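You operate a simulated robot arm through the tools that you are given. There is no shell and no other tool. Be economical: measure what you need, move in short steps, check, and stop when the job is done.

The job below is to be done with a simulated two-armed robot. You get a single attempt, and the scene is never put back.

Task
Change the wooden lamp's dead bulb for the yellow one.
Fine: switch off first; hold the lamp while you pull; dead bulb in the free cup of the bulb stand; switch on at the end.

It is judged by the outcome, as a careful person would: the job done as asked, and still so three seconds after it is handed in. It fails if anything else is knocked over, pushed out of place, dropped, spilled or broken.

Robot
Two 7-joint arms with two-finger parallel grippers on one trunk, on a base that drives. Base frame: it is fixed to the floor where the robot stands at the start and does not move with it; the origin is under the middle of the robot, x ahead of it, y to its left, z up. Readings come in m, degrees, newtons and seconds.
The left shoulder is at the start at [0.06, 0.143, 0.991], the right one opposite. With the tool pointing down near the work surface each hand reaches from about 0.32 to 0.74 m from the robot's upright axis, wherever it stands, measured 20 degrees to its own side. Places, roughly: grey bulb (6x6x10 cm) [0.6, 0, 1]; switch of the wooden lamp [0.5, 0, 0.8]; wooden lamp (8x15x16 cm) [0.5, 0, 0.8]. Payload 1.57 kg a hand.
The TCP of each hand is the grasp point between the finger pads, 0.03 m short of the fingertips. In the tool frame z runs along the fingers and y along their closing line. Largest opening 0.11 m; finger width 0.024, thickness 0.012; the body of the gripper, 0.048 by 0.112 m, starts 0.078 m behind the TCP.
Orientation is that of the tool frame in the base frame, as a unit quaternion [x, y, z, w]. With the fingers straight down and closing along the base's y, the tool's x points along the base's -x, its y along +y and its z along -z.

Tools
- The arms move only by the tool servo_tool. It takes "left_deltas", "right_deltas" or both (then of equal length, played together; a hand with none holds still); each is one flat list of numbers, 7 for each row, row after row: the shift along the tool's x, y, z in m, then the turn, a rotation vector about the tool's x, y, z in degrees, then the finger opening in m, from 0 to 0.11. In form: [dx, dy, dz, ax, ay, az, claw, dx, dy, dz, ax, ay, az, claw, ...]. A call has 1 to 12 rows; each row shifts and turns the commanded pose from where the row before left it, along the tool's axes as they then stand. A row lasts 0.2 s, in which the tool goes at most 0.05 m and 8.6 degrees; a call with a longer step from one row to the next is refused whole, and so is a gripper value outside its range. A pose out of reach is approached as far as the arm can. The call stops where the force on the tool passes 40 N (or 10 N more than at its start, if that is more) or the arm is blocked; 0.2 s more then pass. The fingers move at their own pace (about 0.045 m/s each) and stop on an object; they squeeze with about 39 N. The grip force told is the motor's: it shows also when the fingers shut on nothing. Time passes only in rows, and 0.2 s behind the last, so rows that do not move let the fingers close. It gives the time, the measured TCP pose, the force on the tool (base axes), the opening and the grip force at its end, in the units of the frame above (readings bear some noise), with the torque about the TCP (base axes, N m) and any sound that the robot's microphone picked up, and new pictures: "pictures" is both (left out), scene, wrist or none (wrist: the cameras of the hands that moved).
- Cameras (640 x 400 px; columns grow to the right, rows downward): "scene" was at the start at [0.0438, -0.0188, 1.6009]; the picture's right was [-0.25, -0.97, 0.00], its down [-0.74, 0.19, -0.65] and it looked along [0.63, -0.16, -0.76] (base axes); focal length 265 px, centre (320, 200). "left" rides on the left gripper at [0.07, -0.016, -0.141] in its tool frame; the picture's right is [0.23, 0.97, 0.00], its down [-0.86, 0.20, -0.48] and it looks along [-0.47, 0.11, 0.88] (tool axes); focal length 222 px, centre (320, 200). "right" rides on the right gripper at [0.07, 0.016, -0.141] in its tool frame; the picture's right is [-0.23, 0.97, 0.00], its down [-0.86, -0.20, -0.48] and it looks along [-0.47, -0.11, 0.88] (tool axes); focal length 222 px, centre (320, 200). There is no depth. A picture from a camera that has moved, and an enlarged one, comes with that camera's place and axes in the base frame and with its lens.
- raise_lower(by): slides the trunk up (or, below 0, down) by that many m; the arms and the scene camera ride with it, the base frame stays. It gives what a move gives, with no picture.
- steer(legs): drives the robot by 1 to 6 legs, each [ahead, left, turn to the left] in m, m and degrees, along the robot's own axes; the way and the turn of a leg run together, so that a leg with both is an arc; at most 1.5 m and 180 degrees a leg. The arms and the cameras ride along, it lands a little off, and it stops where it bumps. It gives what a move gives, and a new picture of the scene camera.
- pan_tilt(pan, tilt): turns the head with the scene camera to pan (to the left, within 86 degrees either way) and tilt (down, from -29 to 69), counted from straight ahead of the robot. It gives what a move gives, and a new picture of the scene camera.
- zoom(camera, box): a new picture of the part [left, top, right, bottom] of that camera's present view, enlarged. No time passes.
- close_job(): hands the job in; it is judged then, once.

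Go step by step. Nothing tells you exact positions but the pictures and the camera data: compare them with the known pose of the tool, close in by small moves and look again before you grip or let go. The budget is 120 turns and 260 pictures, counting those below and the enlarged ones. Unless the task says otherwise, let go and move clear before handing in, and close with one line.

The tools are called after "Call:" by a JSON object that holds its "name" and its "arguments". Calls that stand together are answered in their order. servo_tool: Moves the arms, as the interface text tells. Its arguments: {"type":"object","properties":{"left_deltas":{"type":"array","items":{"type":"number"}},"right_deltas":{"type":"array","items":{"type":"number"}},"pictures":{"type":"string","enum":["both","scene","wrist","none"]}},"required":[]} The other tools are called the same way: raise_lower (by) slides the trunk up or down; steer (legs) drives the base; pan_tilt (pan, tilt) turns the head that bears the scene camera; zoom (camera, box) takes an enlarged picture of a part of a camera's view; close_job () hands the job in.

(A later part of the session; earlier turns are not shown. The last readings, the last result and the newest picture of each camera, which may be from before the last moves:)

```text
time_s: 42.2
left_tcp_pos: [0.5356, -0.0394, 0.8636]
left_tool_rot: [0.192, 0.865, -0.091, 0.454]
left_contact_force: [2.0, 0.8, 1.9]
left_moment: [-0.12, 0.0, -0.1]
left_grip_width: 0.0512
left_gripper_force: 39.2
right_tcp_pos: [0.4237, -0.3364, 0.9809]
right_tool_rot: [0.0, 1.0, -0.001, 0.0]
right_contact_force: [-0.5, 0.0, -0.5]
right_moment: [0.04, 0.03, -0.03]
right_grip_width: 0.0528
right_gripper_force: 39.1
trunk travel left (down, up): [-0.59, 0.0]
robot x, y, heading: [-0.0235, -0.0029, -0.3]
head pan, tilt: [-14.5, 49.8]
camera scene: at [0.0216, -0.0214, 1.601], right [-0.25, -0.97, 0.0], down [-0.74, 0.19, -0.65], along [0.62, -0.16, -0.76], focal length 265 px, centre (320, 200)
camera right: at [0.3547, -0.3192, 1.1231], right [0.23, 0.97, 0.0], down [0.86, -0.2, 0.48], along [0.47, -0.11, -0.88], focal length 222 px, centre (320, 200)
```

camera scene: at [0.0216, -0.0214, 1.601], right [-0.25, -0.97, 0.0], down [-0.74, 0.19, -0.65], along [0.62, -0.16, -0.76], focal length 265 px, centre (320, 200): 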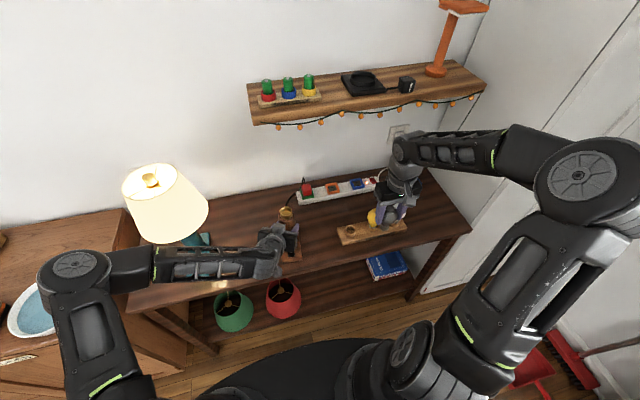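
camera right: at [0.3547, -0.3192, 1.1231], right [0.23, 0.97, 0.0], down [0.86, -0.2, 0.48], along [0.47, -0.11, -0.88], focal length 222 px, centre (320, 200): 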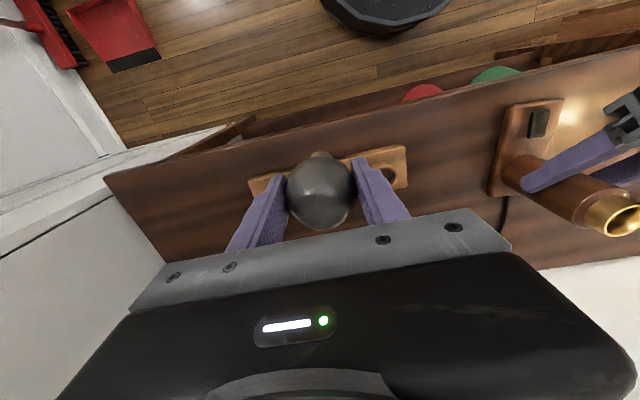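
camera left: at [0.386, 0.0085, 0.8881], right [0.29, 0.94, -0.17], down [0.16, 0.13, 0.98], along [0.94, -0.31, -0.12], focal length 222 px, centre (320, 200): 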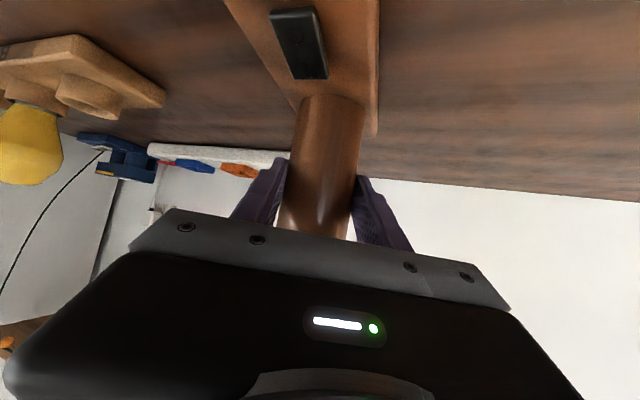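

Call:
{"name": "servo_tool", "arguments": {"right_deltas": [0, 0.04, 0, 0, 0, 0, 0.03, 0, 0.039, 0, 0, 0, 0, 0.03, -0.038, 0, 0, 0, 0, 0, 0.03, -0.038, 0, 0, 0, 0, 0, 0.03, 0, 0, 0.025, 0, 0, 0, 0.03, 0, 0, 0.025, 0, 0, 0, 0.03, 0, 0, 0, 0, 0, 0, 0.03], "pictures": "both"}}

Call:
{"name": "zoom", "arguments": {"camera": "right", "box": [200, 80, 440, 230]}}

Call:
{"name": "zoom", "arguments": {"camera": "scene", "box": [310, 190, 390, 250]}}

Call:
{"name": "zoom", "arguments": {"camera": "left", "box": [0, 0, 280, 220]}}

```text
time_s: 43.8
left_tcp_pos: [0.5352, -0.041, 0.864]
left_tool_rot: [0.192, 0.865, -0.091, 0.454]
left_contact_force: [-1.1, -0.7, 2.8]
left_moment: [-0.36, 0.07, 0.08]
left_grip_width: 0.051
left_gripper_force: 38.8
right_tcp_pos: [0.5006, -0.257, 0.9325]
right_tool_rot: [0.0, 1.0, -0.001, 0.001]
right_contact_force: [0.1, -0.1, 0.9]
right_moment: [0.01, -0.01, 0.01]
right_grip_width: 0.0529
right_gripper_force: 39.0
trunk travel left (down, up): [-0.59, 0.0]
robot x, y, heading: [-0.0192, -0.002, -0.4]
head pan, tilt: [-14.5, 49.8]
camera scene: at [0.0212, -0.0218, 1.6009], right [-0.25, -0.97, 0.0], down [-0.74, 0.19, -0.65], along [0.63, -0.16, -0.76], focal length 265 px, centre (320, 200)
camera right: at [0.4309, -0.2389, 1.0749], right [0.23, 0.97, 0.0], down [0.86, -0.2, 0.48], along [0.47, -0.11, -0.88], focal length 222 px, centre (320, 200)
```

scene: 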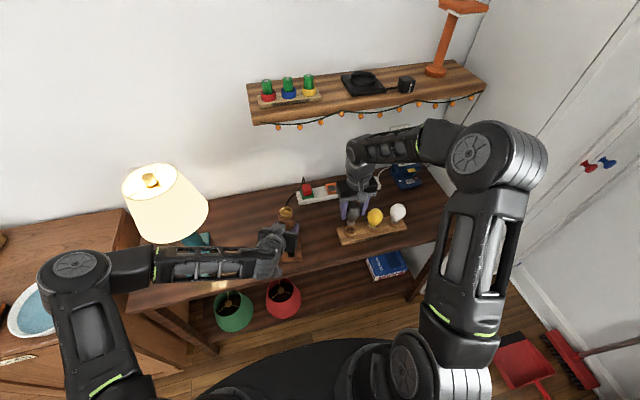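
right: 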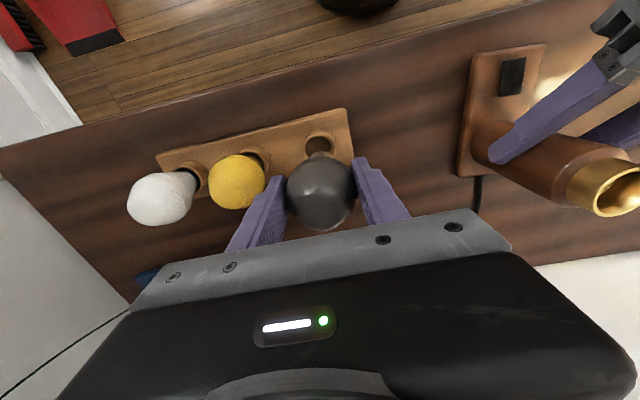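

```text
2.67 times, centred on (320, 155) of right
camera zoom: at [0.4309, -0.2389, 1.0749], right [0.23, 0.97, 0.0], down [0.86, -0.2, 0.48], along [0.47, -0.11, -0.88], focal length 592 px, centre (320, 320)
```

zoom: 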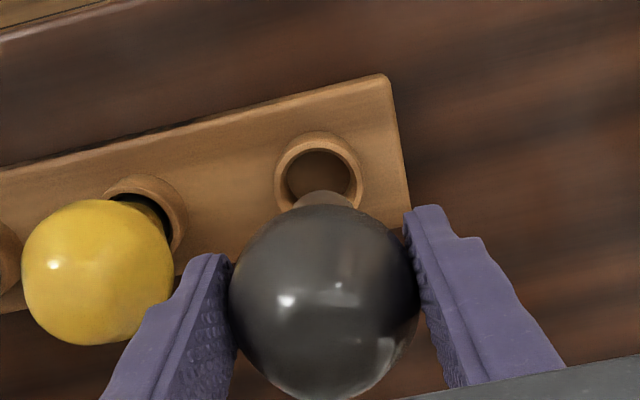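

```text
6.67 times, centred on (350, 220) of scene
camera zoom: at [0.0212, -0.0218, 1.6009], right [-0.25, -0.97, 0.0], down [-0.74, 0.19, -0.65], along [0.63, -0.16, -0.76], focal length 1767 px, centre (120, 67)
```

zoom: 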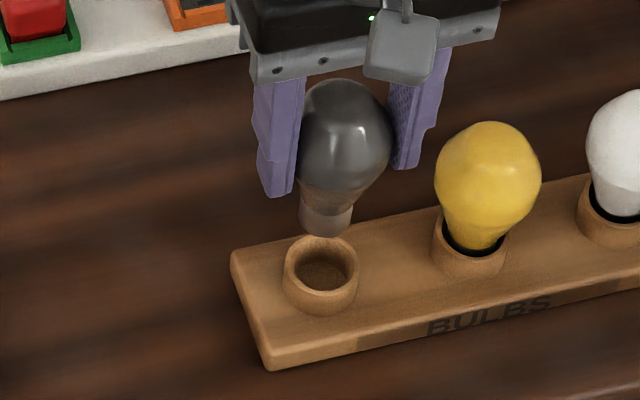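

```text
1.82 times, centred on (140, 110) of left
camera zoom: at [0.3856, 0.0085, 0.8882], right [0.29, 0.94, -0.17], down [0.16, 0.13, 0.98], along [0.94, -0.31, -0.12], focal length 404 px, centre (647, 364)
```

zoom: 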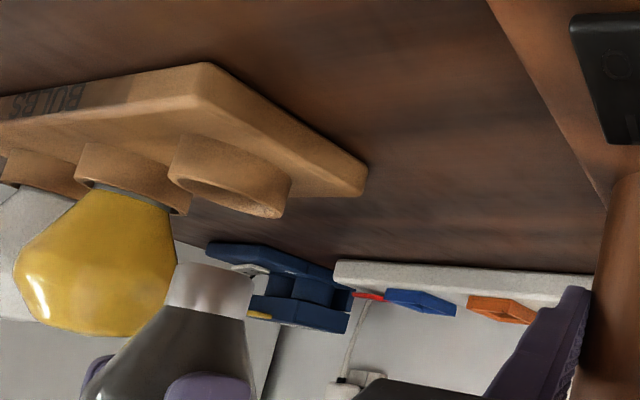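

I now have a clear view: the base is centred sideways on the cup and perhaps 2–3 mm too far forward. I correct by 2 mm and lower to just above the rim.

Call:
{"name": "servo_tool", "arguments": {"right_deltas": [0.002, 0, 0.015, 0, 0, 0, 0.03, 0, 0, 0.015, 0, 0, 0, 0.03, 0, 0, 0.006, 0, 0, 0, 0.03, 0, 0, 0, 0, 0, 0, 0.03], "pictures": "none"}}

Call:
{"name": "zoom", "arguments": {"camera": "right", "box": [270, 110, 370, 175]}}

Call:
{"name": "zoom", "arguments": {"camera": "scene", "box": [330, 200, 380, 240]}}

Call:
{"name": "zoom", "arguments": {"camera": "left", "box": [0, 20, 220, 180]}}

```text
time_s: 44.8
left_tcp_pos: [0.5353, -0.0417, 0.8642]
left_tool_rot: [0.193, 0.865, -0.091, 0.454]
left_contact_force: [-0.8, -1.5, 2.8]
left_moment: [-0.38, 0.24, 0.1]
left_grip_width: 0.051
left_gripper_force: 38.9
right_tcp_pos: [0.4984, -0.2576, 0.8958]
right_tool_rot: [0.0, 1.0, -0.001, 0.0]
right_contact_force: [0.6, -0.1, -0.8]
right_moment: [0.01, 0.02, -0.02]
right_grip_width: 0.0529
right_gripper_force: 38.4
trunk travel left (down, up): [-0.59, 0.0]
robot x, y, heading: [-0.023, -0.0042, -0.3]
head pan, tilt: [-14.5, 49.8]
```

```text
6.15 times, centred on (320, 142) of right
camera zoom: at [0.4287, -0.2396, 1.038], right [0.23, 0.97, 0.0], down [0.86, -0.2, 0.48], along [0.47, -0.11, -0.88], focal length 1367 px, centre (320, 554)
```

zoom: 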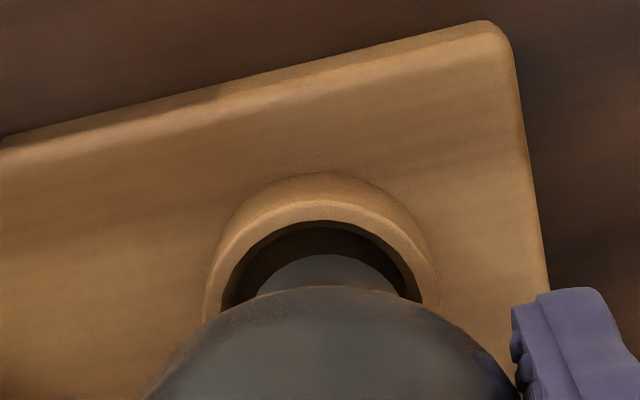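

```text
10.00 times, centred on (355, 220) of scene
camera zoom: at [0.0213, -0.0219, 1.6009], right [-0.25, -0.97, 0.0], down [-0.74, 0.19, -0.65], along [0.63, -0.16, -0.76], focal length 2650 px, centre (-30, 0)
```

zoom: 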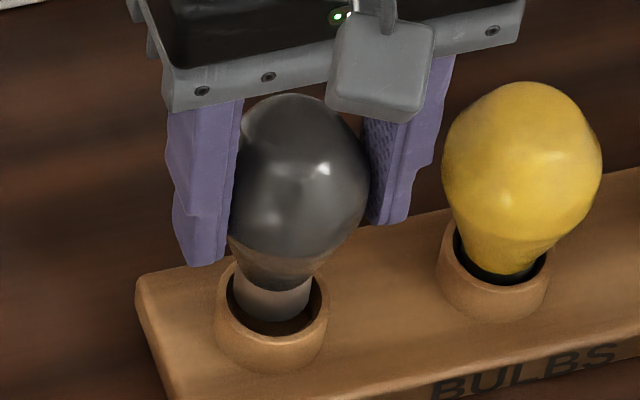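

```text
2.50 times, centred on (110, 100) of left
camera zoom: at [0.3857, 0.0085, 0.8882], right [0.29, 0.94, -0.17], down [0.16, 0.13, 0.98], along [0.94, -0.31, -0.12], focal length 555 px, centre (845, 450)
```

zoom: 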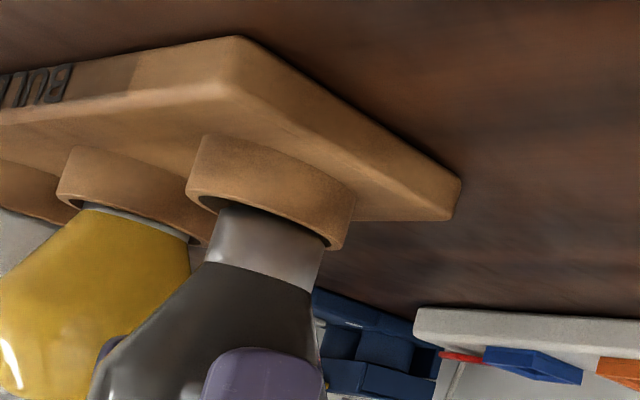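

The base is entering the cup cleanly. I lower it slowly until it seats.

Call:
{"name": "servo_tool", "arguments": {"right_deltas": [0, 0, 0.008, 0, 0, 0, 0.03, 0, 0, 0.006, 0, 0, 0, 0.03, 0, 0, 0.004, 0, 0, 0, 0.03, 0, 0, 0.003, 0, 0, 0, 0.03, 0, 0, 0, 0, 0, 0, 0.03], "pictures": "none"}}

Call:
{"name": "zoom", "arguments": {"camera": "scene", "box": [330, 200, 380, 240]}}

Call:
{"name": "zoom", "arguments": {"camera": "left", "box": [0, 20, 220, 180]}}

```text
time_s: 46.0
left_tcp_pos: [0.535, -0.0381, 0.8657]
left_tool_rot: [0.192, 0.865, -0.091, 0.454]
left_contact_force: [0.2, -0.4, 0.1]
left_moment: [-0.02, 0.0, 0.02]
left_grip_width: 0.0512
left_gripper_force: 39.0
right_tcp_pos: [0.4984, -0.2563, 0.8785]
right_tool_rot: [0.0, 1.0, -0.001, 0.002]
right_contact_force: [-2.9, -1.8, 24.9]
right_moment: [-0.03, 0.15, -0.03]
right_grip_width: 0.0524
right_gripper_force: 39.1
trunk travel left (down, up): [-0.59, 0.0]
robot x, y, heading: [-0.0198, -0.0011, 0.1]
head pan, tilt: [-14.5, 49.8]
```

```text
10.00 times, centred on (355, 220) of scene
camera zoom: at [0.0194, -0.0209, 1.6013], right [-0.25, -0.97, 0.0], down [-0.74, 0.19, -0.65], along [0.63, -0.16, -0.76], focal length 2650 px, centre (-30, 0)
```

zoom: 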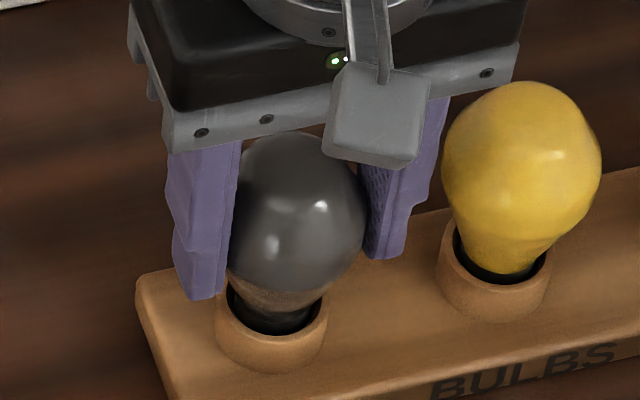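

```text
2.50 times, centred on (110, 100) of left
camera zoom: at [0.3846, 0.0096, 0.8883], right [0.29, 0.94, -0.17], down [0.16, 0.13, 0.98], along [0.94, -0.31, -0.12], focal length 555 px, centre (845, 450)
```

zoom: 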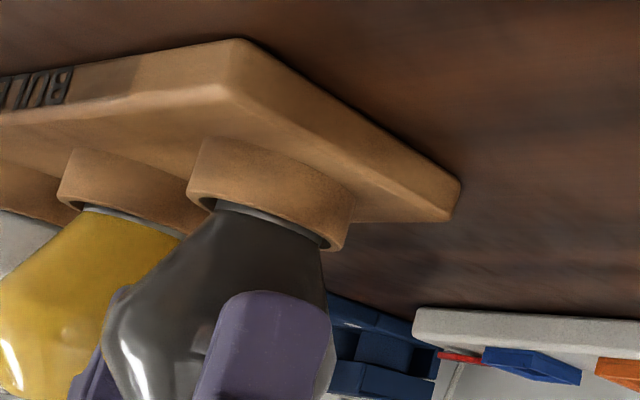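

It is seated in the cup, with 25 N reacting. I ease off and open the fingers only a little because of the yellow bulb, then lift away.

Call:
{"name": "servo_tool", "arguments": {"right_deltas": [0, 0, -0.003, 0, 0, 0, 0.03, 0, 0, 0, 0, 0, 0, 0.072, 0, 0, 0, 0, 0, 0, 0.072, 0, 0, 0, 0, 0, 0, 0.072, 0, 0, -0.03, 0, 0, 0, 0.072, 0, 0, -0.04, 0, 0, 0, 0.072, 0, 0, -0.03, 0, 0, 0, 0.072], "pictures": "both"}}

Call:
{"name": "zoom", "arguments": {"camera": "scene", "box": [330, 190, 420, 250]}}

Call:
{"name": "zoom", "arguments": {"camera": "right", "box": [140, 80, 440, 230]}}

```text
time_s: 47.6
left_tcp_pos: [0.5349, -0.0406, 0.8654]
left_tool_rot: [0.193, 0.866, -0.091, 0.453]
left_contact_force: [-1.3, 0.3, 3.2]
left_moment: [-0.27, 0.04, 0.09]
left_grip_width: 0.051
left_gripper_force: 38.9
right_tcp_pos: [0.4991, -0.2594, 0.9791]
right_tool_rot: [0.0, 1.0, 0.0, 0.001]
right_contact_force: [0.5, -1.2, 0.5]
right_moment: [0.02, -0.01, 0.0]
right_grip_width: 0.0718
right_gripper_force: 0.1
trunk travel left (down, up): [-0.59, 0.0]
robot x, y, heading: [-0.0229, -0.0026, -0.2]
head pan, tilt: [-14.5, 49.8]
camera scene: at [0.0212, -0.0217, 1.6009], right [-0.25, -0.97, 0.0], down [-0.74, 0.19, -0.65], along [0.63, -0.16, -0.76], focal length 265 px, centre (320, 200)
camera right: at [0.4282, -0.2418, 1.1207], right [0.23, 0.97, 0.0], down [0.85, -0.2, 0.48], along [0.47, -0.11, -0.88], focal length 222 px, centre (320, 200)
```

scene: 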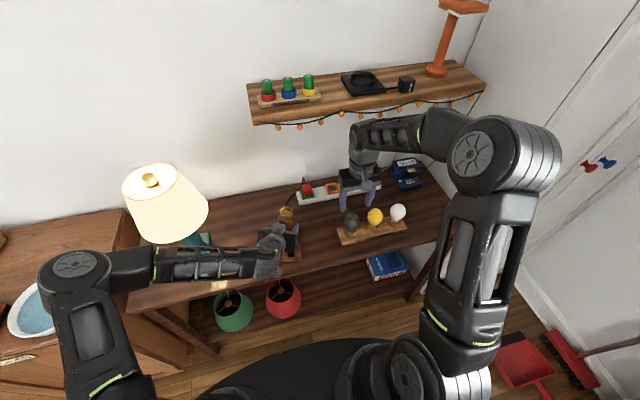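
right: 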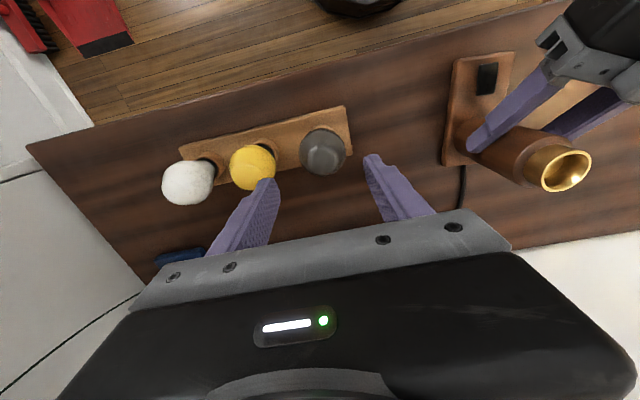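

```text
6.67 times, centred on (375, 220) of scene
camera zoom: at [0.0212, -0.0217, 1.6009], right [-0.25, -0.97, 0.0], down [-0.74, 0.19, -0.65], along [0.63, -0.16, -0.76], focal length 1767 px, centre (-47, 67)
```

zoom: 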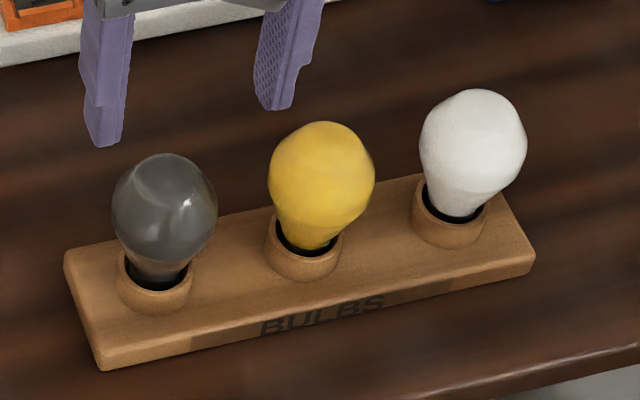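

```text
2.13 times, centred on (290, 155) of right
camera zoom: at [0.4282, -0.2418, 1.1207], right [0.23, 0.97, 0.0], down [0.85, -0.2, 0.48], along [0.47, -0.11, -0.88], focal length 474 px, centre (384, 296)
```

zoom: 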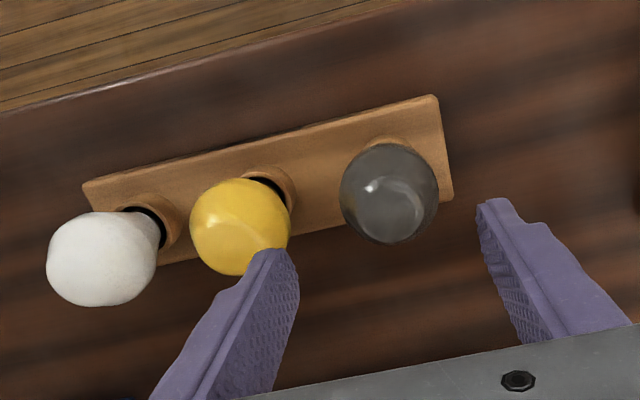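

The dead bulb stands properly in its cup. The yellow bulb is at about (0.5005, -0.341), 84 mm further along, so fingers opened to 72 mm fit with about 9 mm clearance on each side.

Call:
{"name": "servo_tool", "arguments": {"right_deltas": [-0.0005, -0.0405, 0, 0, 0, 0, 0.072, -0.0005, -0.0405, 0, 0, 0, 0, 0.072, 0, 0, 0.03, 0, 0, 0, 0.072, 0, 0, 0, 0, 0, 0, 0.072], "pictures": "none"}}

Call:
{"name": "zoom", "arguments": {"camera": "scene", "box": [330, 190, 420, 250]}}

Call:
{"name": "zoom", "arguments": {"camera": "right", "box": [170, 80, 470, 230]}}

```text
time_s: 48.6
left_tcp_pos: [0.5344, -0.0396, 0.8637]
left_tool_rot: [0.192, 0.866, -0.09, 0.453]
left_contact_force: [-0.3, 0.3, 1.8]
left_moment: [-0.24, 0.03, 0.07]
left_grip_width: 0.0511
left_gripper_force: 39.7
right_tcp_pos: [0.5001, -0.3376, 0.9475]
right_tool_rot: [-0.001, 1.0, -0.001, -0.001]
right_contact_force: [-0.1, -0.1, -1.1]
right_moment: [0.01, -0.01, -0.02]
right_grip_width: 0.0722
right_gripper_force: 0.1
trunk travel left (down, up): [-0.59, 0.0]
robot x, y, heading: [-0.0209, -0.0043, -0.3]
head pan, tilt: [-14.5, 49.8]
```

```text
6.67 times, centred on (375, 220) of scene
camera zoom: at [0.0213, -0.0216, 1.601], right [-0.25, -0.97, 0.0], down [-0.74, 0.19, -0.65], along [0.63, -0.16, -0.76], focal length 1767 px, centre (-47, 67)
```

zoom: 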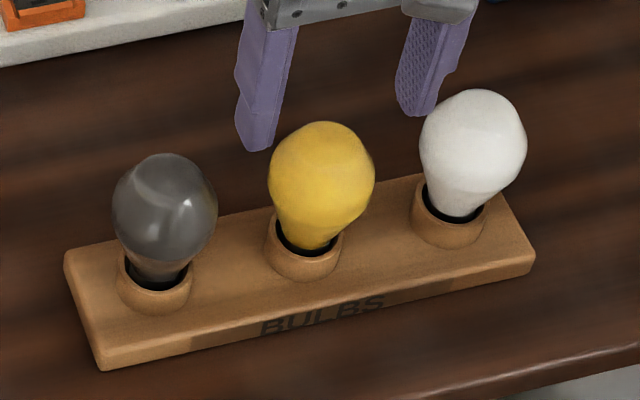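

```text
2.13 times, centred on (320, 155) of right
camera zoom: at [0.4294, -0.3211, 1.0897], right [0.23, 0.97, 0.0], down [0.86, -0.2, 0.48], along [0.47, -0.11, -0.88], focal length 474 px, centre (320, 296)
```

zoom: 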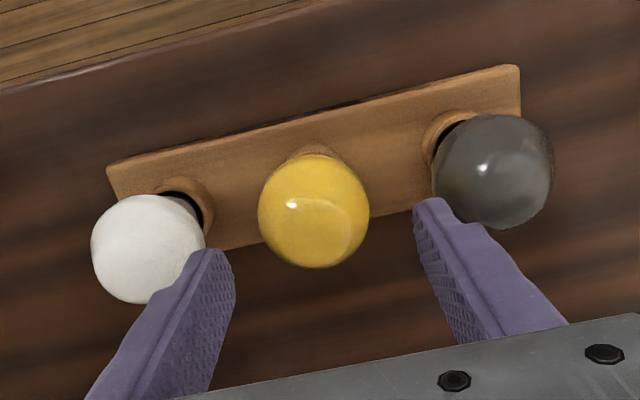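

Call:
{"name": "servo_tool", "arguments": {"right_deltas": [0, -0.0033, 0.02, 0, 0, 0, 0.072, 0, 0, 0.02, 0, 0, 0, 0.072, 0, 0, 0, 0, 0, 0, 0.072], "pictures": "none"}}

Call:
{"name": "zoom", "arguments": {"camera": "scene", "box": [330, 190, 420, 250]}}

Call:
{"name": "zoom", "arguments": {"camera": "right", "box": [170, 80, 470, 230]}}

```text
time_s: 49.4
left_tcp_pos: [0.5374, -0.0408, 0.8659]
left_tool_rot: [0.193, 0.865, -0.091, 0.453]
left_contact_force: [-0.2, 0.8, 3.6]
left_moment: [-0.23, 0.09, 0.21]
left_grip_width: 0.0509
left_gripper_force: 38.9
right_tcp_pos: [0.4995, -0.343, 0.9081]
right_tool_rot: [0.0, 1.0, -0.001, -0.001]
right_contact_force: [-1.4, 0.1, 0.4]
right_moment: [0.04, -0.01, -0.02]
right_grip_width: 0.0721
right_gripper_force: 0.0
trunk travel left (down, up): [-0.59, 0.0]
robot x, y, heading: [-0.0242, -0.0021, 0.0]
head pan, tilt: [-14.5, 49.8]
```

```text
6.67 times, centred on (375, 220) of scene
camera zoom: at [0.0213, -0.0216, 1.601], right [-0.25, -0.97, 0.0], down [-0.74, 0.19, -0.65], along [0.63, -0.16, -0.76], focal length 1767 px, centre (-47, 67)
```

zoom: 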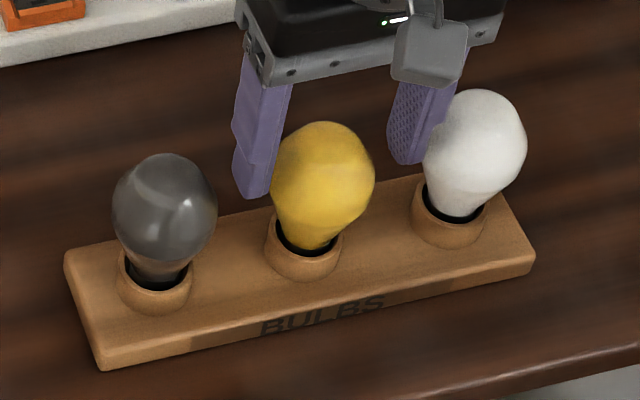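

```text
2.13 times, centred on (320, 155) of right
camera zoom: at [0.4295, -0.3248, 1.0492], right [0.23, 0.97, 0.0], down [0.86, -0.2, 0.48], along [0.47, -0.11, -0.88], focal length 474 px, centre (320, 296)
```

zoom: 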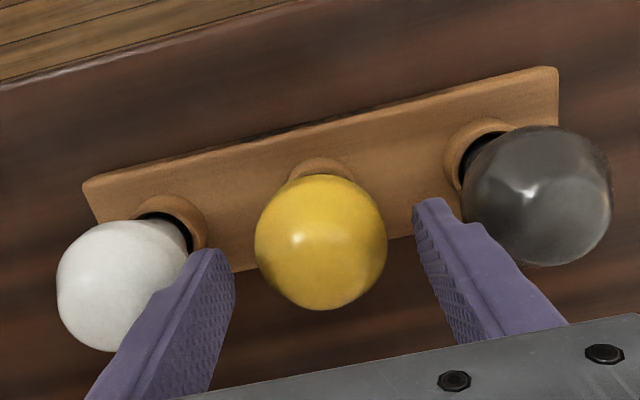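

Centred. I narrow the opening slightly and lower the last 3 cm.

Call:
{"name": "servo_tool", "arguments": {"right_deltas": [0, 0, 0, 0, 0, 0, 0.068, 0, 0, 0.012, 0, 0, 0, 0.068, 0, 0, 0.012, 0, 0, 0, 0.068, 0, 0, 0.008, 0, 0, 0, 0.068, 0, 0, 0, 0, 0, 0, 0.068], "pictures": "none"}}

Call:
{"name": "zoom", "arguments": {"camera": "scene", "box": [330, 190, 420, 250]}}

Call:
{"name": "zoom", "arguments": {"camera": "right", "box": [170, 80, 470, 230]}}

```text
time_s: 50.6
left_tcp_pos: [0.5358, -0.0414, 0.8636]
left_tool_rot: [0.193, 0.865, -0.091, 0.454]
left_contact_force: [1.0, 0.6, 3.7]
left_moment: [-0.26, 0.11, 0.22]
left_grip_width: 0.0513
left_gripper_force: 38.6
right_tcp_pos: [0.4979, -0.3427, 0.8749]
right_tool_rot: [0.0, 1.0, -0.001, 0.0]
right_contact_force: [0.3, 0.8, 0.2]
right_moment: [0.0, -0.01, 0.0]
right_grip_width: 0.0678
right_gripper_force: 0.1
trunk travel left (down, up): [-0.59, 0.0]
robot x, y, heading: [-0.0227, -0.0018, 0.0]
head pan, tilt: [-14.5, 49.8]
```

```text
6.67 times, centred on (375, 220) of scene
camera zoom: at [0.0214, -0.0216, 1.6009], right [-0.25, -0.97, 0.0], down [-0.74, 0.19, -0.65], along [0.63, -0.16, -0.76], focal length 1767 px, centre (-47, 67)
```

zoom: 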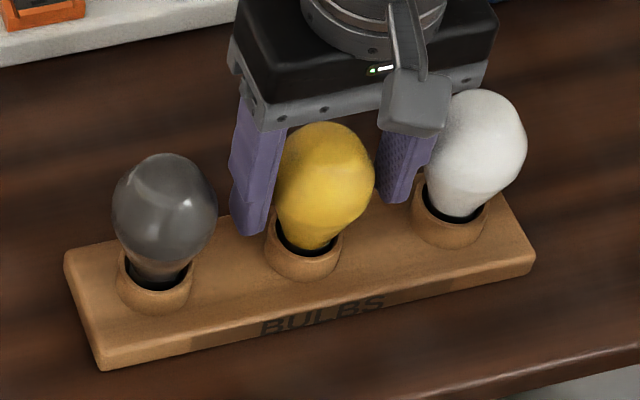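

```text
2.13 times, centred on (320, 155) of right
camera zoom: at [0.4285, -0.3248, 1.0177], right [0.23, 0.97, 0.0], down [0.85, -0.2, 0.48], along [0.47, -0.11, -0.88], focal length 474 px, centre (320, 296)
```

zoom: 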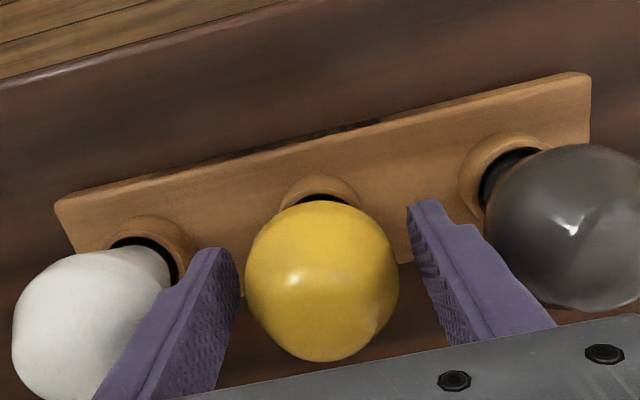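

The view through the fingers matches how the grey bulb was held. I close and lift.

Call:
{"name": "servo_tool", "arguments": {"right_deltas": [0, 0, 0, 0, 0, 0, 0.05, 0, 0, 0, 0, 0, 0, 0.03, 0, 0, 0, 0, 0, 0, 0.03, 0, 0, 0, 0, 0, 0, 0.03, 0, 0, -0.005, 0, 0, 0, 0.03, 0, 0, -0.008, 0, 0, 0, 0.03, 0, 0, -0.012, 0, 0, 0, 0.03, 0, 0, -0.015, 0, 0, 0, 0.03, 0, 0, -0.02, 0, 0, 0, 0.03, 0, 0, -0.02, 0, 0, 0, 0.03, 0, 0, 0, 0, 0, 0, 0.03], "pictures": "both"}}

Call:
{"name": "zoom", "arguments": {"camera": "scene", "box": [330, 190, 420, 250]}}

Call:
{"name": "zoom", "arguments": {"camera": "right", "box": [200, 80, 440, 230]}}

```text
time_s: 53.0
left_tcp_pos: [0.5355, -0.0393, 0.8637]
left_tool_rot: [0.192, 0.865, -0.091, 0.454]
left_contact_force: [1.4, 0.3, 3.7]
left_moment: [-0.29, 0.02, 0.18]
left_grip_width: 0.051
left_gripper_force: 38.6
right_tcp_pos: [0.4978, -0.3421, 0.9584]
right_tool_rot: [0.0, 1.0, -0.001, 0.0]
right_contact_force: [-0.1, -0.6, -0.9]
right_moment: [-0.04, 0.0, 0.0]
right_grip_width: 0.0501
right_gripper_force: 38.8
trunk travel left (down, up): [-0.59, 0.0]
robot x, y, heading: [-0.0219, -0.0032, -0.0]
head pan, tilt: [-14.5, 49.8]
camera scene: at [0.0214, -0.0217, 1.601], right [-0.25, -0.97, 0.0], down [-0.74, 0.19, -0.65], along [0.63, -0.16, -0.76], focal length 265 px, centre (320, 200)
camera right: at [0.4282, -0.324, 1.0992], right [0.23, 0.97, 0.0], down [0.86, -0.2, 0.48], along [0.47, -0.11, -0.88], focal length 222 px, centre (320, 200)
```

scene: 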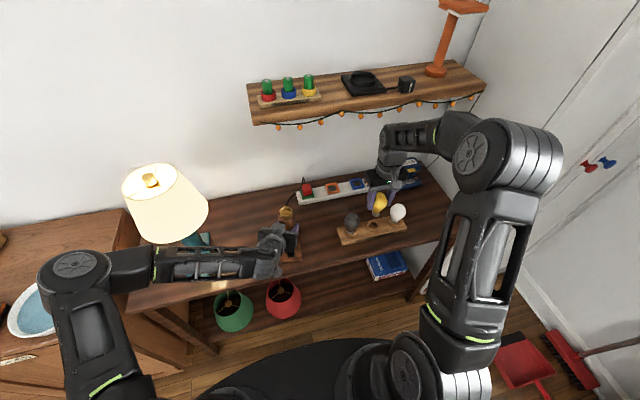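
right: 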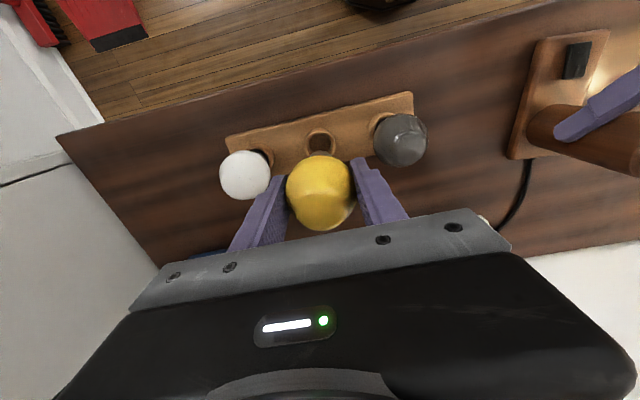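

```text
6.67 times, centred on (375, 220) of scene
camera zoom: at [0.0214, -0.0217, 1.601], right [-0.25, -0.97, 0.0], down [-0.74, 0.19, -0.65], along [0.63, -0.16, -0.76], focal length 1767 px, centre (-47, 67)
```

zoom: 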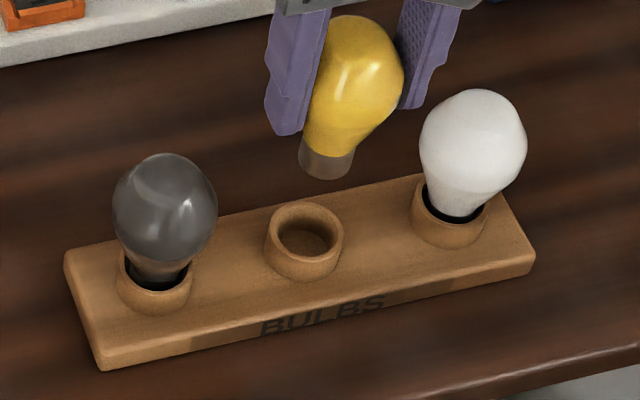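

```text
2.67 times, centred on (320, 155) of right
camera zoom: at [0.4282, -0.324, 1.0992], right [0.23, 0.97, 0.0], down [0.86, -0.2, 0.48], along [0.47, -0.11, -0.88], focal length 592 px, centre (320, 320)
```

zoom: 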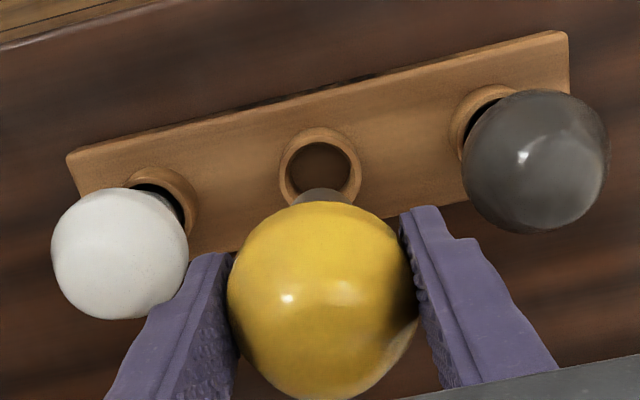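

The yellow bulb is out. I check whether it hangs straight in the fingers.

Call:
{"name": "zoom", "arguments": {"camera": "scene", "box": [360, 185, 400, 220]}}

Call:
{"name": "zoom", "arguments": {"camera": "left", "box": [0, 60, 240, 230]}}

```text
11.43 times, centred on (380, 202) of scene
camera zoom: at [0.0214, -0.0217, 1.601], right [-0.25, -0.97, 0.0], down [-0.74, 0.19, -0.65], along [0.63, -0.16, -0.76], focal length 3029 px, centre (-366, 171)
```

zoom: 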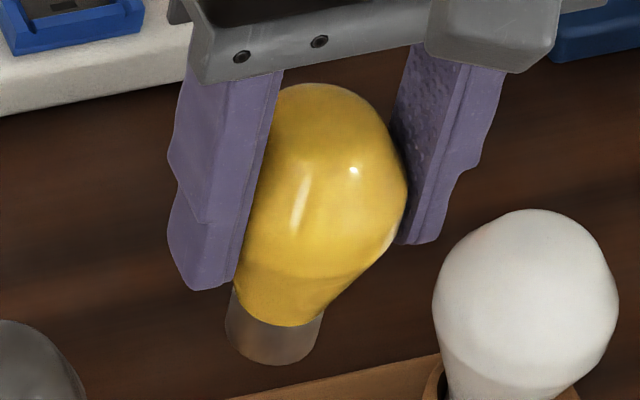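

```text
2.35 times, centred on (120, 145) of left
camera zoom: at [0.3858, 0.0087, 0.8882], right [0.29, 0.94, -0.17], down [0.16, 0.13, 0.98], along [0.94, -0.31, -0.12], focal length 523 px, centre (791, 329)
```

zoom: 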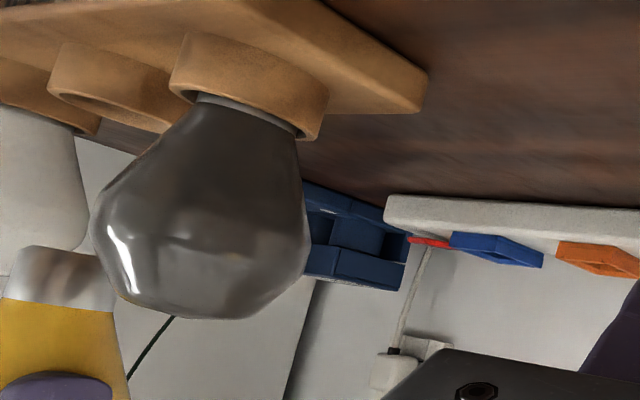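

It hangs straight: the collar and the globe share the same column in the wrist view. I carry it up and over to above the lamp socket.

Call:
{"name": "servo_tool", "arguments": {"right_deltas": [0, 0, -0.043, 0, 0, 0, 0.03, 0, 0, -0.043, 0, 0, 0, 0.03, 0, 0, -0.04, 0, 0, 0, 0.03, -0.0068, 0.0427, 0, 0, 0, 0, 0.03, -0.0068, 0.0427, 0, 0, 0, 0, 0.03, -0.0068, 0.0427, 0, 0, 0, 0, 0.03, -0.0068, 0.0427, 0, 0, 0, 0, 0.03, -0.0068, 0.0427, 0, 0, 0, 0, 0.03, -0.0068, 0.0427, 0, 0, 0, 0, 0.03, -0.0068, 0.0427, 0, 0, 0, 0, 0.03, 0, 0, 0, 0, 0, 0, 0.03], "pictures": "both"}}

Call:
{"name": "zoom", "arguments": {"camera": "right", "box": [200, 80, 440, 230]}}

Call:
{"name": "zoom", "arguments": {"camera": "scene", "box": [240, 150, 340, 240]}}

```text
time_s: 55.4
left_tcp_pos: [0.5352, -0.0395, 0.8648]
left_tool_rot: [0.193, 0.865, -0.091, 0.454]
left_contact_force: [0.3, -0.4, 4.2]
left_moment: [-0.38, -0.1, 0.19]
left_grip_width: 0.0508
left_gripper_force: 39.0
right_tcp_pos: [0.546, -0.0407, 1.0825]
right_tool_rot: [0.0, 1.0, 0.0, 0.001]
right_contact_force: [0.5, -0.1, -0.4]
right_moment: [-0.04, 0.04, 0.03]
right_grip_width: 0.0502
right_gripper_force: 39.3
trunk travel left (down, up): [-0.59, 0.0]
robot x, y, heading: [-0.024, -0.0004, -0.1]
head pan, tilt: [-14.5, 49.8]
camera scene: at [0.0212, -0.0218, 1.601], right [-0.25, -0.97, 0.0], down [-0.74, 0.19, -0.65], along [0.63, -0.16, -0.76], focal length 265 px, centre (320, 200)
camera right: at [0.4756, -0.0248, 1.2241], right [0.23, 0.97, 0.0], down [0.86, -0.2, 0.48], along [0.47, -0.11, -0.88], focal length 222 px, centre (320, 200)
```

scene: 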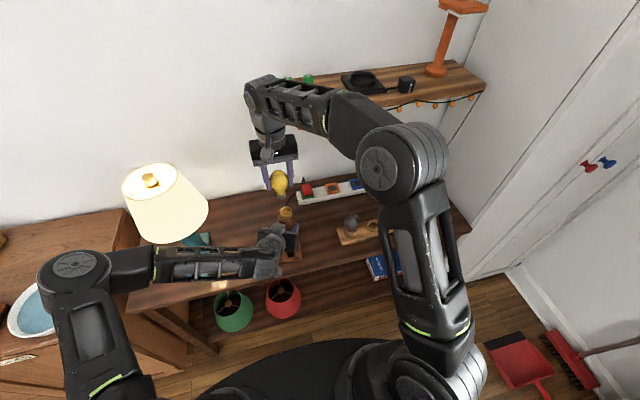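
right: 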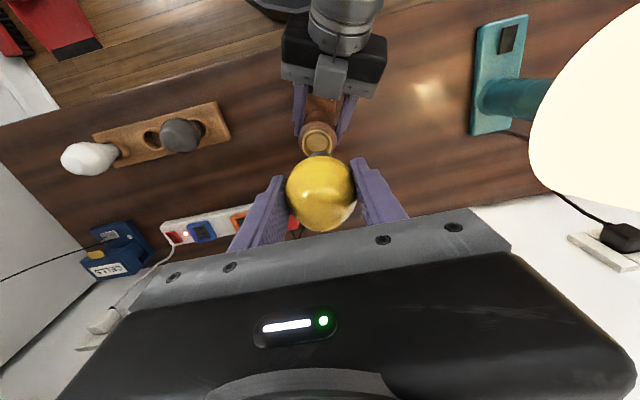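

```text
2.67 times, centred on (320, 155) of right
camera zoom: at [0.4756, -0.0248, 1.2241], right [0.23, 0.97, 0.0], down [0.86, -0.2, 0.48], along [0.47, -0.11, -0.88], focal length 592 px, centre (320, 320)
```

zoom: 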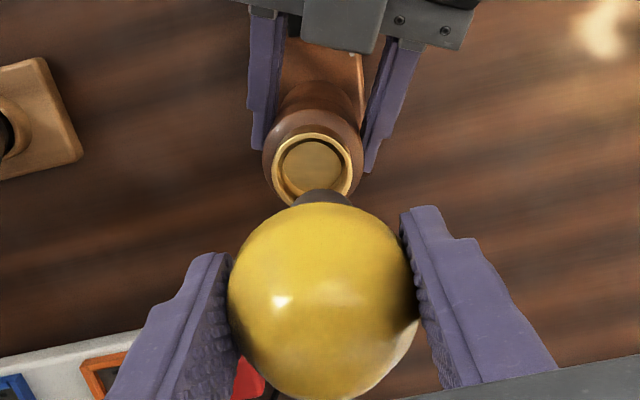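

```text
4.44 times, centred on (290, 195) of scene
camera zoom: at [0.0212, -0.0218, 1.601], right [-0.25, -0.97, 0.0], down [-0.74, 0.19, -0.65], along [0.63, -0.16, -0.76], focal length 1178 px, centre (453, 222)
```

zoom: 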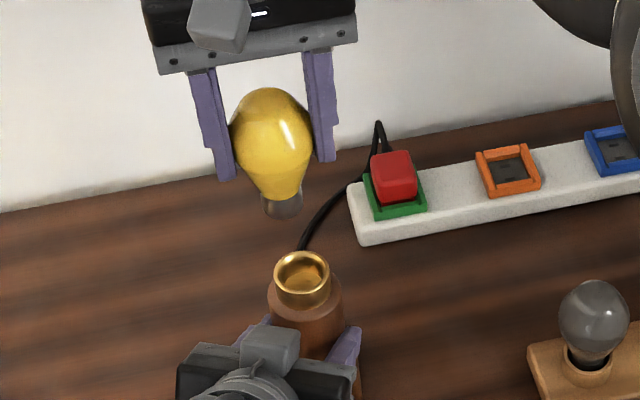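

The socket centre is at (0.5456, -0.0437), so I shift 3 mm in y and lower to just above the rim for a check.

Call:
{"name": "servo_tool", "arguments": {"right_deltas": [0, -0.003, 0.02, 0, 0, 0, 0.03, 0, 0, 0.02, 0, 0, 0, 0.03, 0, 0, 0.015, 0, 0, 0, 0.03, 0, 0, 0, 0, 0, 0, 0.03], "pictures": "none"}}

Call:
{"name": "zoom", "arguments": {"camera": "right", "box": [260, 100, 380, 180]}}

Call:
{"name": "zoom", "arguments": {"camera": "scene", "box": [255, 170, 315, 225]}}

```text
time_s: 56.4
left_tcp_pos: [0.536, -0.0403, 0.8642]
left_tool_rot: [0.193, 0.865, -0.092, 0.453]
left_contact_force: [0.3, 1.2, 4.4]
left_moment: [-0.31, 0.05, 0.21]
left_grip_width: 0.051
left_gripper_force: 39.0
right_tcp_pos: [0.5459, -0.0466, 1.0275]
right_tool_rot: [0.0, 1.0, 0.0, 0.0]
right_contact_force: [-0.9, -0.4, -0.3]
right_moment: [0.01, -0.02, 0.0]
right_grip_width: 0.0502
right_gripper_force: 39.4
trunk travel left (down, up): [-0.59, 0.0]
robot x, y, heading: [-0.021, -0.0055, -0.1]
head pan, tilt: [-14.5, 49.8]
```

```text
5.00 times, centred on (320, 140) of right
camera zoom: at [0.4755, -0.0289, 1.1696], right [0.23, 0.97, 0.0], down [0.85, -0.2, 0.48], along [0.47, -0.11, -0.88], focal length 1111 px, centre (320, 500)
```

zoom: 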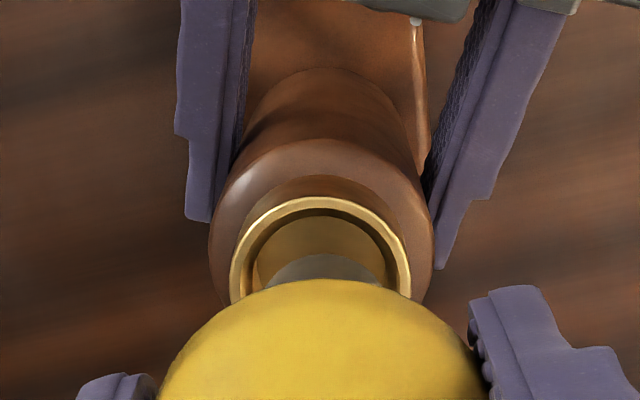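

```text
7.27 times, centred on (285, 198) of scene
camera zoom: at [0.0213, -0.0216, 1.601], right [-0.25, -0.97, 0.0], down [-0.74, 0.19, -0.65], along [0.63, -0.16, -0.76], focal length 1927 px, centre (574, 218)
```

zoom: 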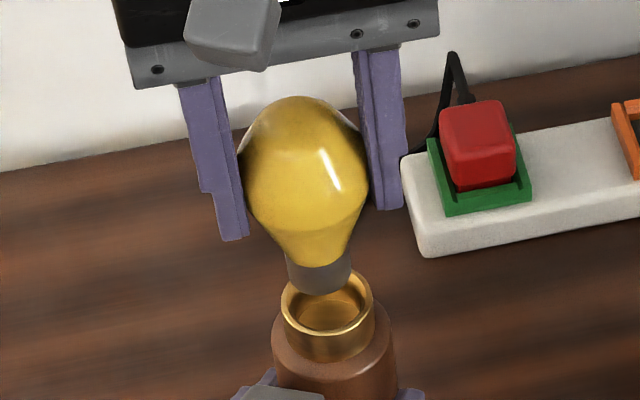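

The alignment is within about 1 mm. I shift 1.2 mm toward -y and start the insertion slowly.

Call:
{"name": "servo_tool", "arguments": {"right_deltas": [0, -0.0012, 0.008, 0, 0, 0, 0.03, 0, 0, 0.006, 0, 0, 0, 0.03, 0, 0, 0.005, 0, 0, 0, 0.03, 0, 0, 0.003, 0, 0, 0, 0.03, 0, 0, 0, 0, 0, 0, 0.03], "pictures": "none"}}

Call:
{"name": "zoom", "arguments": {"camera": "right", "box": [260, 100, 380, 180]}}

Call:
{"name": "zoom", "arguments": {"camera": "scene", "box": [255, 170, 315, 225]}}

```text
time_s: 57.6
left_tcp_pos: [0.5351, -0.0401, 0.8634]
left_tool_rot: [0.192, 0.865, -0.091, 0.454]
left_contact_force: [0.5, 0.5, 3.9]
left_moment: [-0.28, 0.13, 0.17]
left_grip_width: 0.051
left_gripper_force: 38.3
right_tcp_pos: [0.5461, -0.0467, 1.0052]
right_tool_rot: [0.0, 1.0, 0.0, 0.0]
right_contact_force: [0.3, -0.3, -0.1]
right_moment: [0.02, -0.03, -0.04]
right_grip_width: 0.0504
right_gripper_force: 38.6
trunk travel left (down, up): [-0.59, 0.0]
robot x, y, heading: [-0.0217, -0.0015, -0.2]
head pan, tilt: [-14.5, 49.8]
```

```text
5.00 times, centred on (320, 140) of right
camera zoom: at [0.4759, -0.0297, 1.147], right [0.23, 0.97, 0.0], down [0.86, -0.2, 0.48], along [0.47, -0.11, -0.88], focal length 1111 px, centre (320, 500)
```

zoom: 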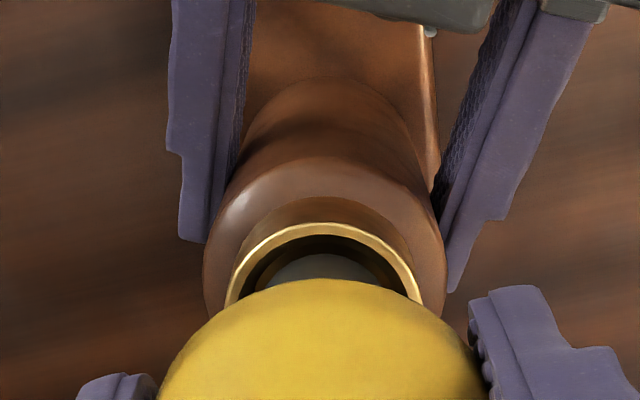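

```text
7.27 times, centred on (285, 198) of scene
camera zoom: at [0.0213, -0.0216, 1.6009], right [-0.25, -0.97, 0.0], down [-0.74, 0.19, -0.65], along [0.63, -0.16, -0.76], focal length 1927 px, centre (574, 218)
```

zoom: 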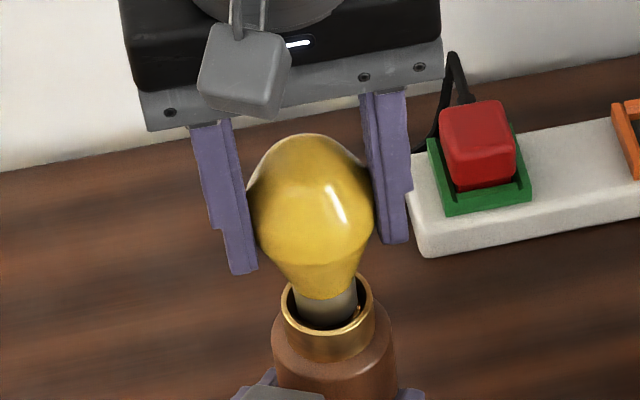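

The base is inside the socket with no contact force. I push down in small steps until it seats.

Call:
{"name": "servo_tool", "arguments": {"right_deltas": [0, 0, 0.004, 0, 0, 0, 0.03, 0, 0, 0.004, 0, 0, 0, 0.03, 0, 0, 0.003, 0, 0, 0, 0.03, 0, 0, 0.003, 0, 0, 0, 0.03, 0, 0, 0.002, 0, 0, 0, 0.03, 0, 0, 0.002, 0, 0, 0, 0.03], "pictures": "none"}}

Call:
{"name": "zoom", "arguments": {"camera": "scene", "box": [255, 170, 315, 225]}}

```text
time_s: 59.0
left_tcp_pos: [0.5357, -0.0394, 0.8661]
left_tool_rot: [0.192, 0.866, -0.091, 0.452]
left_contact_force: [15.7, -5.2, -8.9]
left_moment: [-1.6, -0.07, 0.33]
left_grip_width: 0.051
left_gripper_force: 38.4
right_tcp_pos: [0.5472, -0.046, 0.9918]
right_tool_rot: [0.0, 1.0, 0.001, 0.002]
right_contact_force: [-8.6, -0.9, 38.2]
right_moment: [0.07, 0.58, -0.04]
right_grip_width: 0.0507
right_gripper_force: 38.9
trunk travel left (down, up): [-0.59, 0.0]
robot x, y, heading: [-0.0187, -0.002, -0.2]
head pan, tilt: [-14.5, 49.8]
```

```text
7.27 times, centred on (285, 198) of scene
camera zoom: at [0.0202, -0.0222, 1.6013], right [-0.25, -0.97, 0.0], down [-0.74, 0.19, -0.65], along [0.63, -0.16, -0.76], focal length 1927 px, centre (574, 218)
```

zoom: 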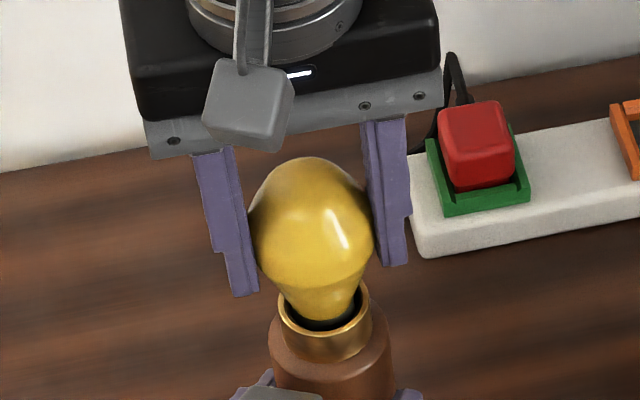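

The push reached 38 N at TCP z=0.992, where I predicted it would seat. I ease off, release the bulb and lift away to inspect.

Call:
{"name": "servo_tool", "arguments": {"right_deltas": [0, 0, -0.003, 0, 0, 0, 0.03, 0, 0, 0, 0, 0, 0, 0.07, 0, 0, 0, 0, 0, 0, 0.09, 0, 0, 0, 0, 0, 0, 0.09, 0, 0, 0, 0, 0, 0, 0.09, 0, 0, -0.03, 0, 0, 0, 0.09, 0, 0, -0.04, 0, 0, 0, 0.09, 0, 0, -0.03, 0, 0, 0, 0.09], "pictures": "both"}}

Call:
{"name": "zoom", "arguments": {"camera": "scene", "box": [255, 170, 315, 225]}}

Call:
{"name": "zoom", "arguments": {"camera": "right", "box": [200, 80, 440, 230]}}

```text
time_s: 60.8
left_tcp_pos: [0.5346, -0.0401, 0.8644]
left_tool_rot: [0.193, 0.865, -0.092, 0.454]
left_contact_force: [-2.6, -0.5, 1.0]
left_moment: [-0.22, 0.23, -0.01]
left_grip_width: 0.051
left_gripper_force: 38.9
right_tcp_pos: [0.5465, -0.0455, 1.0899]
right_tool_rot: [0.0, 1.0, 0.0, 0.001]
right_contact_force: [-0.9, 0.5, 0.2]
right_moment: [-0.02, -0.01, -0.03]
right_grip_width: 0.0902
right_gripper_force: 0.0
trunk travel left (down, up): [-0.59, 0.0]
robot x, y, heading: [-0.0213, -0.0007, -0.1]
head pan, tilt: [-14.5, 49.8]
camera scene: at [0.0212, -0.0217, 1.6009], right [-0.25, -0.97, 0.0], down [-0.74, 0.19, -0.65], along [0.63, -0.16, -0.76], focal length 265 px, centre (320, 200)
camera right: at [0.476, -0.0281, 1.2329], right [0.23, 0.97, 0.0], down [0.86, -0.2, 0.48], along [0.47, -0.11, -0.88], focal length 222 px, centre (320, 200)
```

scene: 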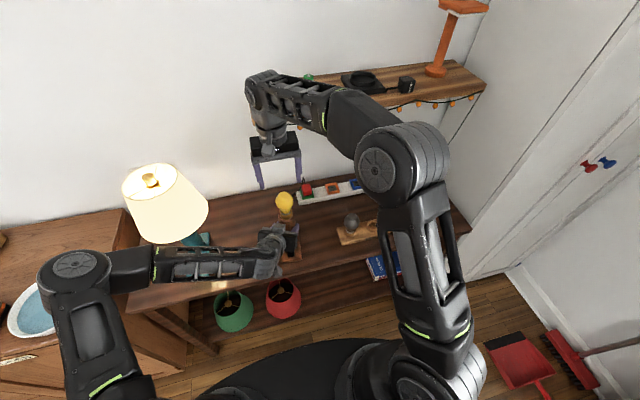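
right: 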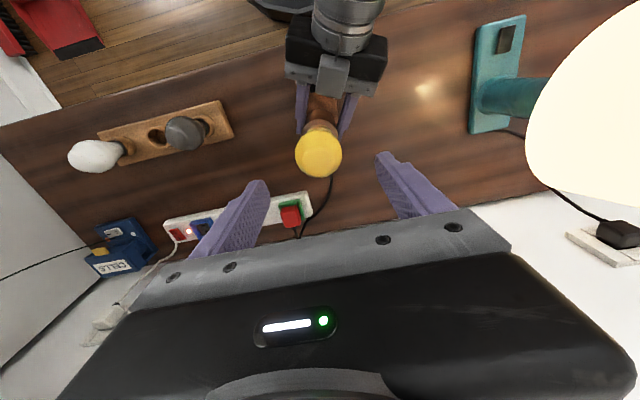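

```text
7.27 times, centred on (285, 198) of scene
camera zoom: at [0.0212, -0.0217, 1.6009], right [-0.25, -0.97, 0.0], down [-0.74, 0.19, -0.65], along [0.63, -0.16, -0.76], focal length 1927 px, centre (574, 218)
```

zoom: 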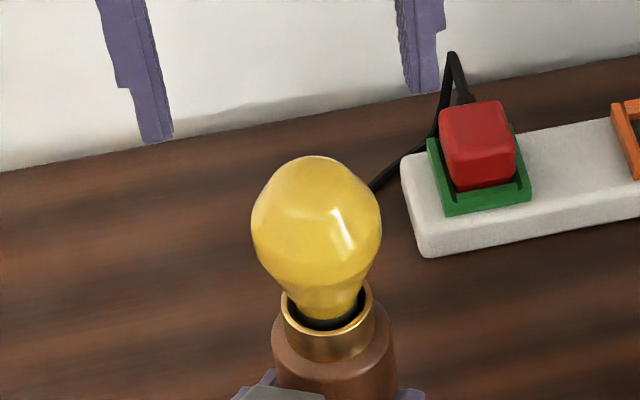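

```text
2.67 times, centred on (320, 155) of right
camera zoom: at [0.476, -0.0281, 1.2329], right [0.23, 0.97, 0.0], down [0.86, -0.2, 0.48], along [0.47, -0.11, -0.88], focal length 592 px, centre (320, 320)
```

zoom: 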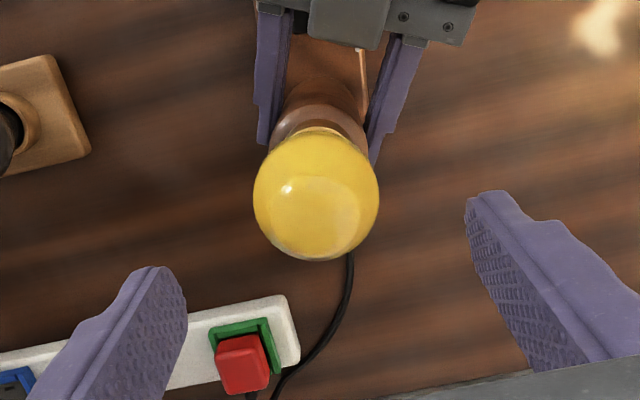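

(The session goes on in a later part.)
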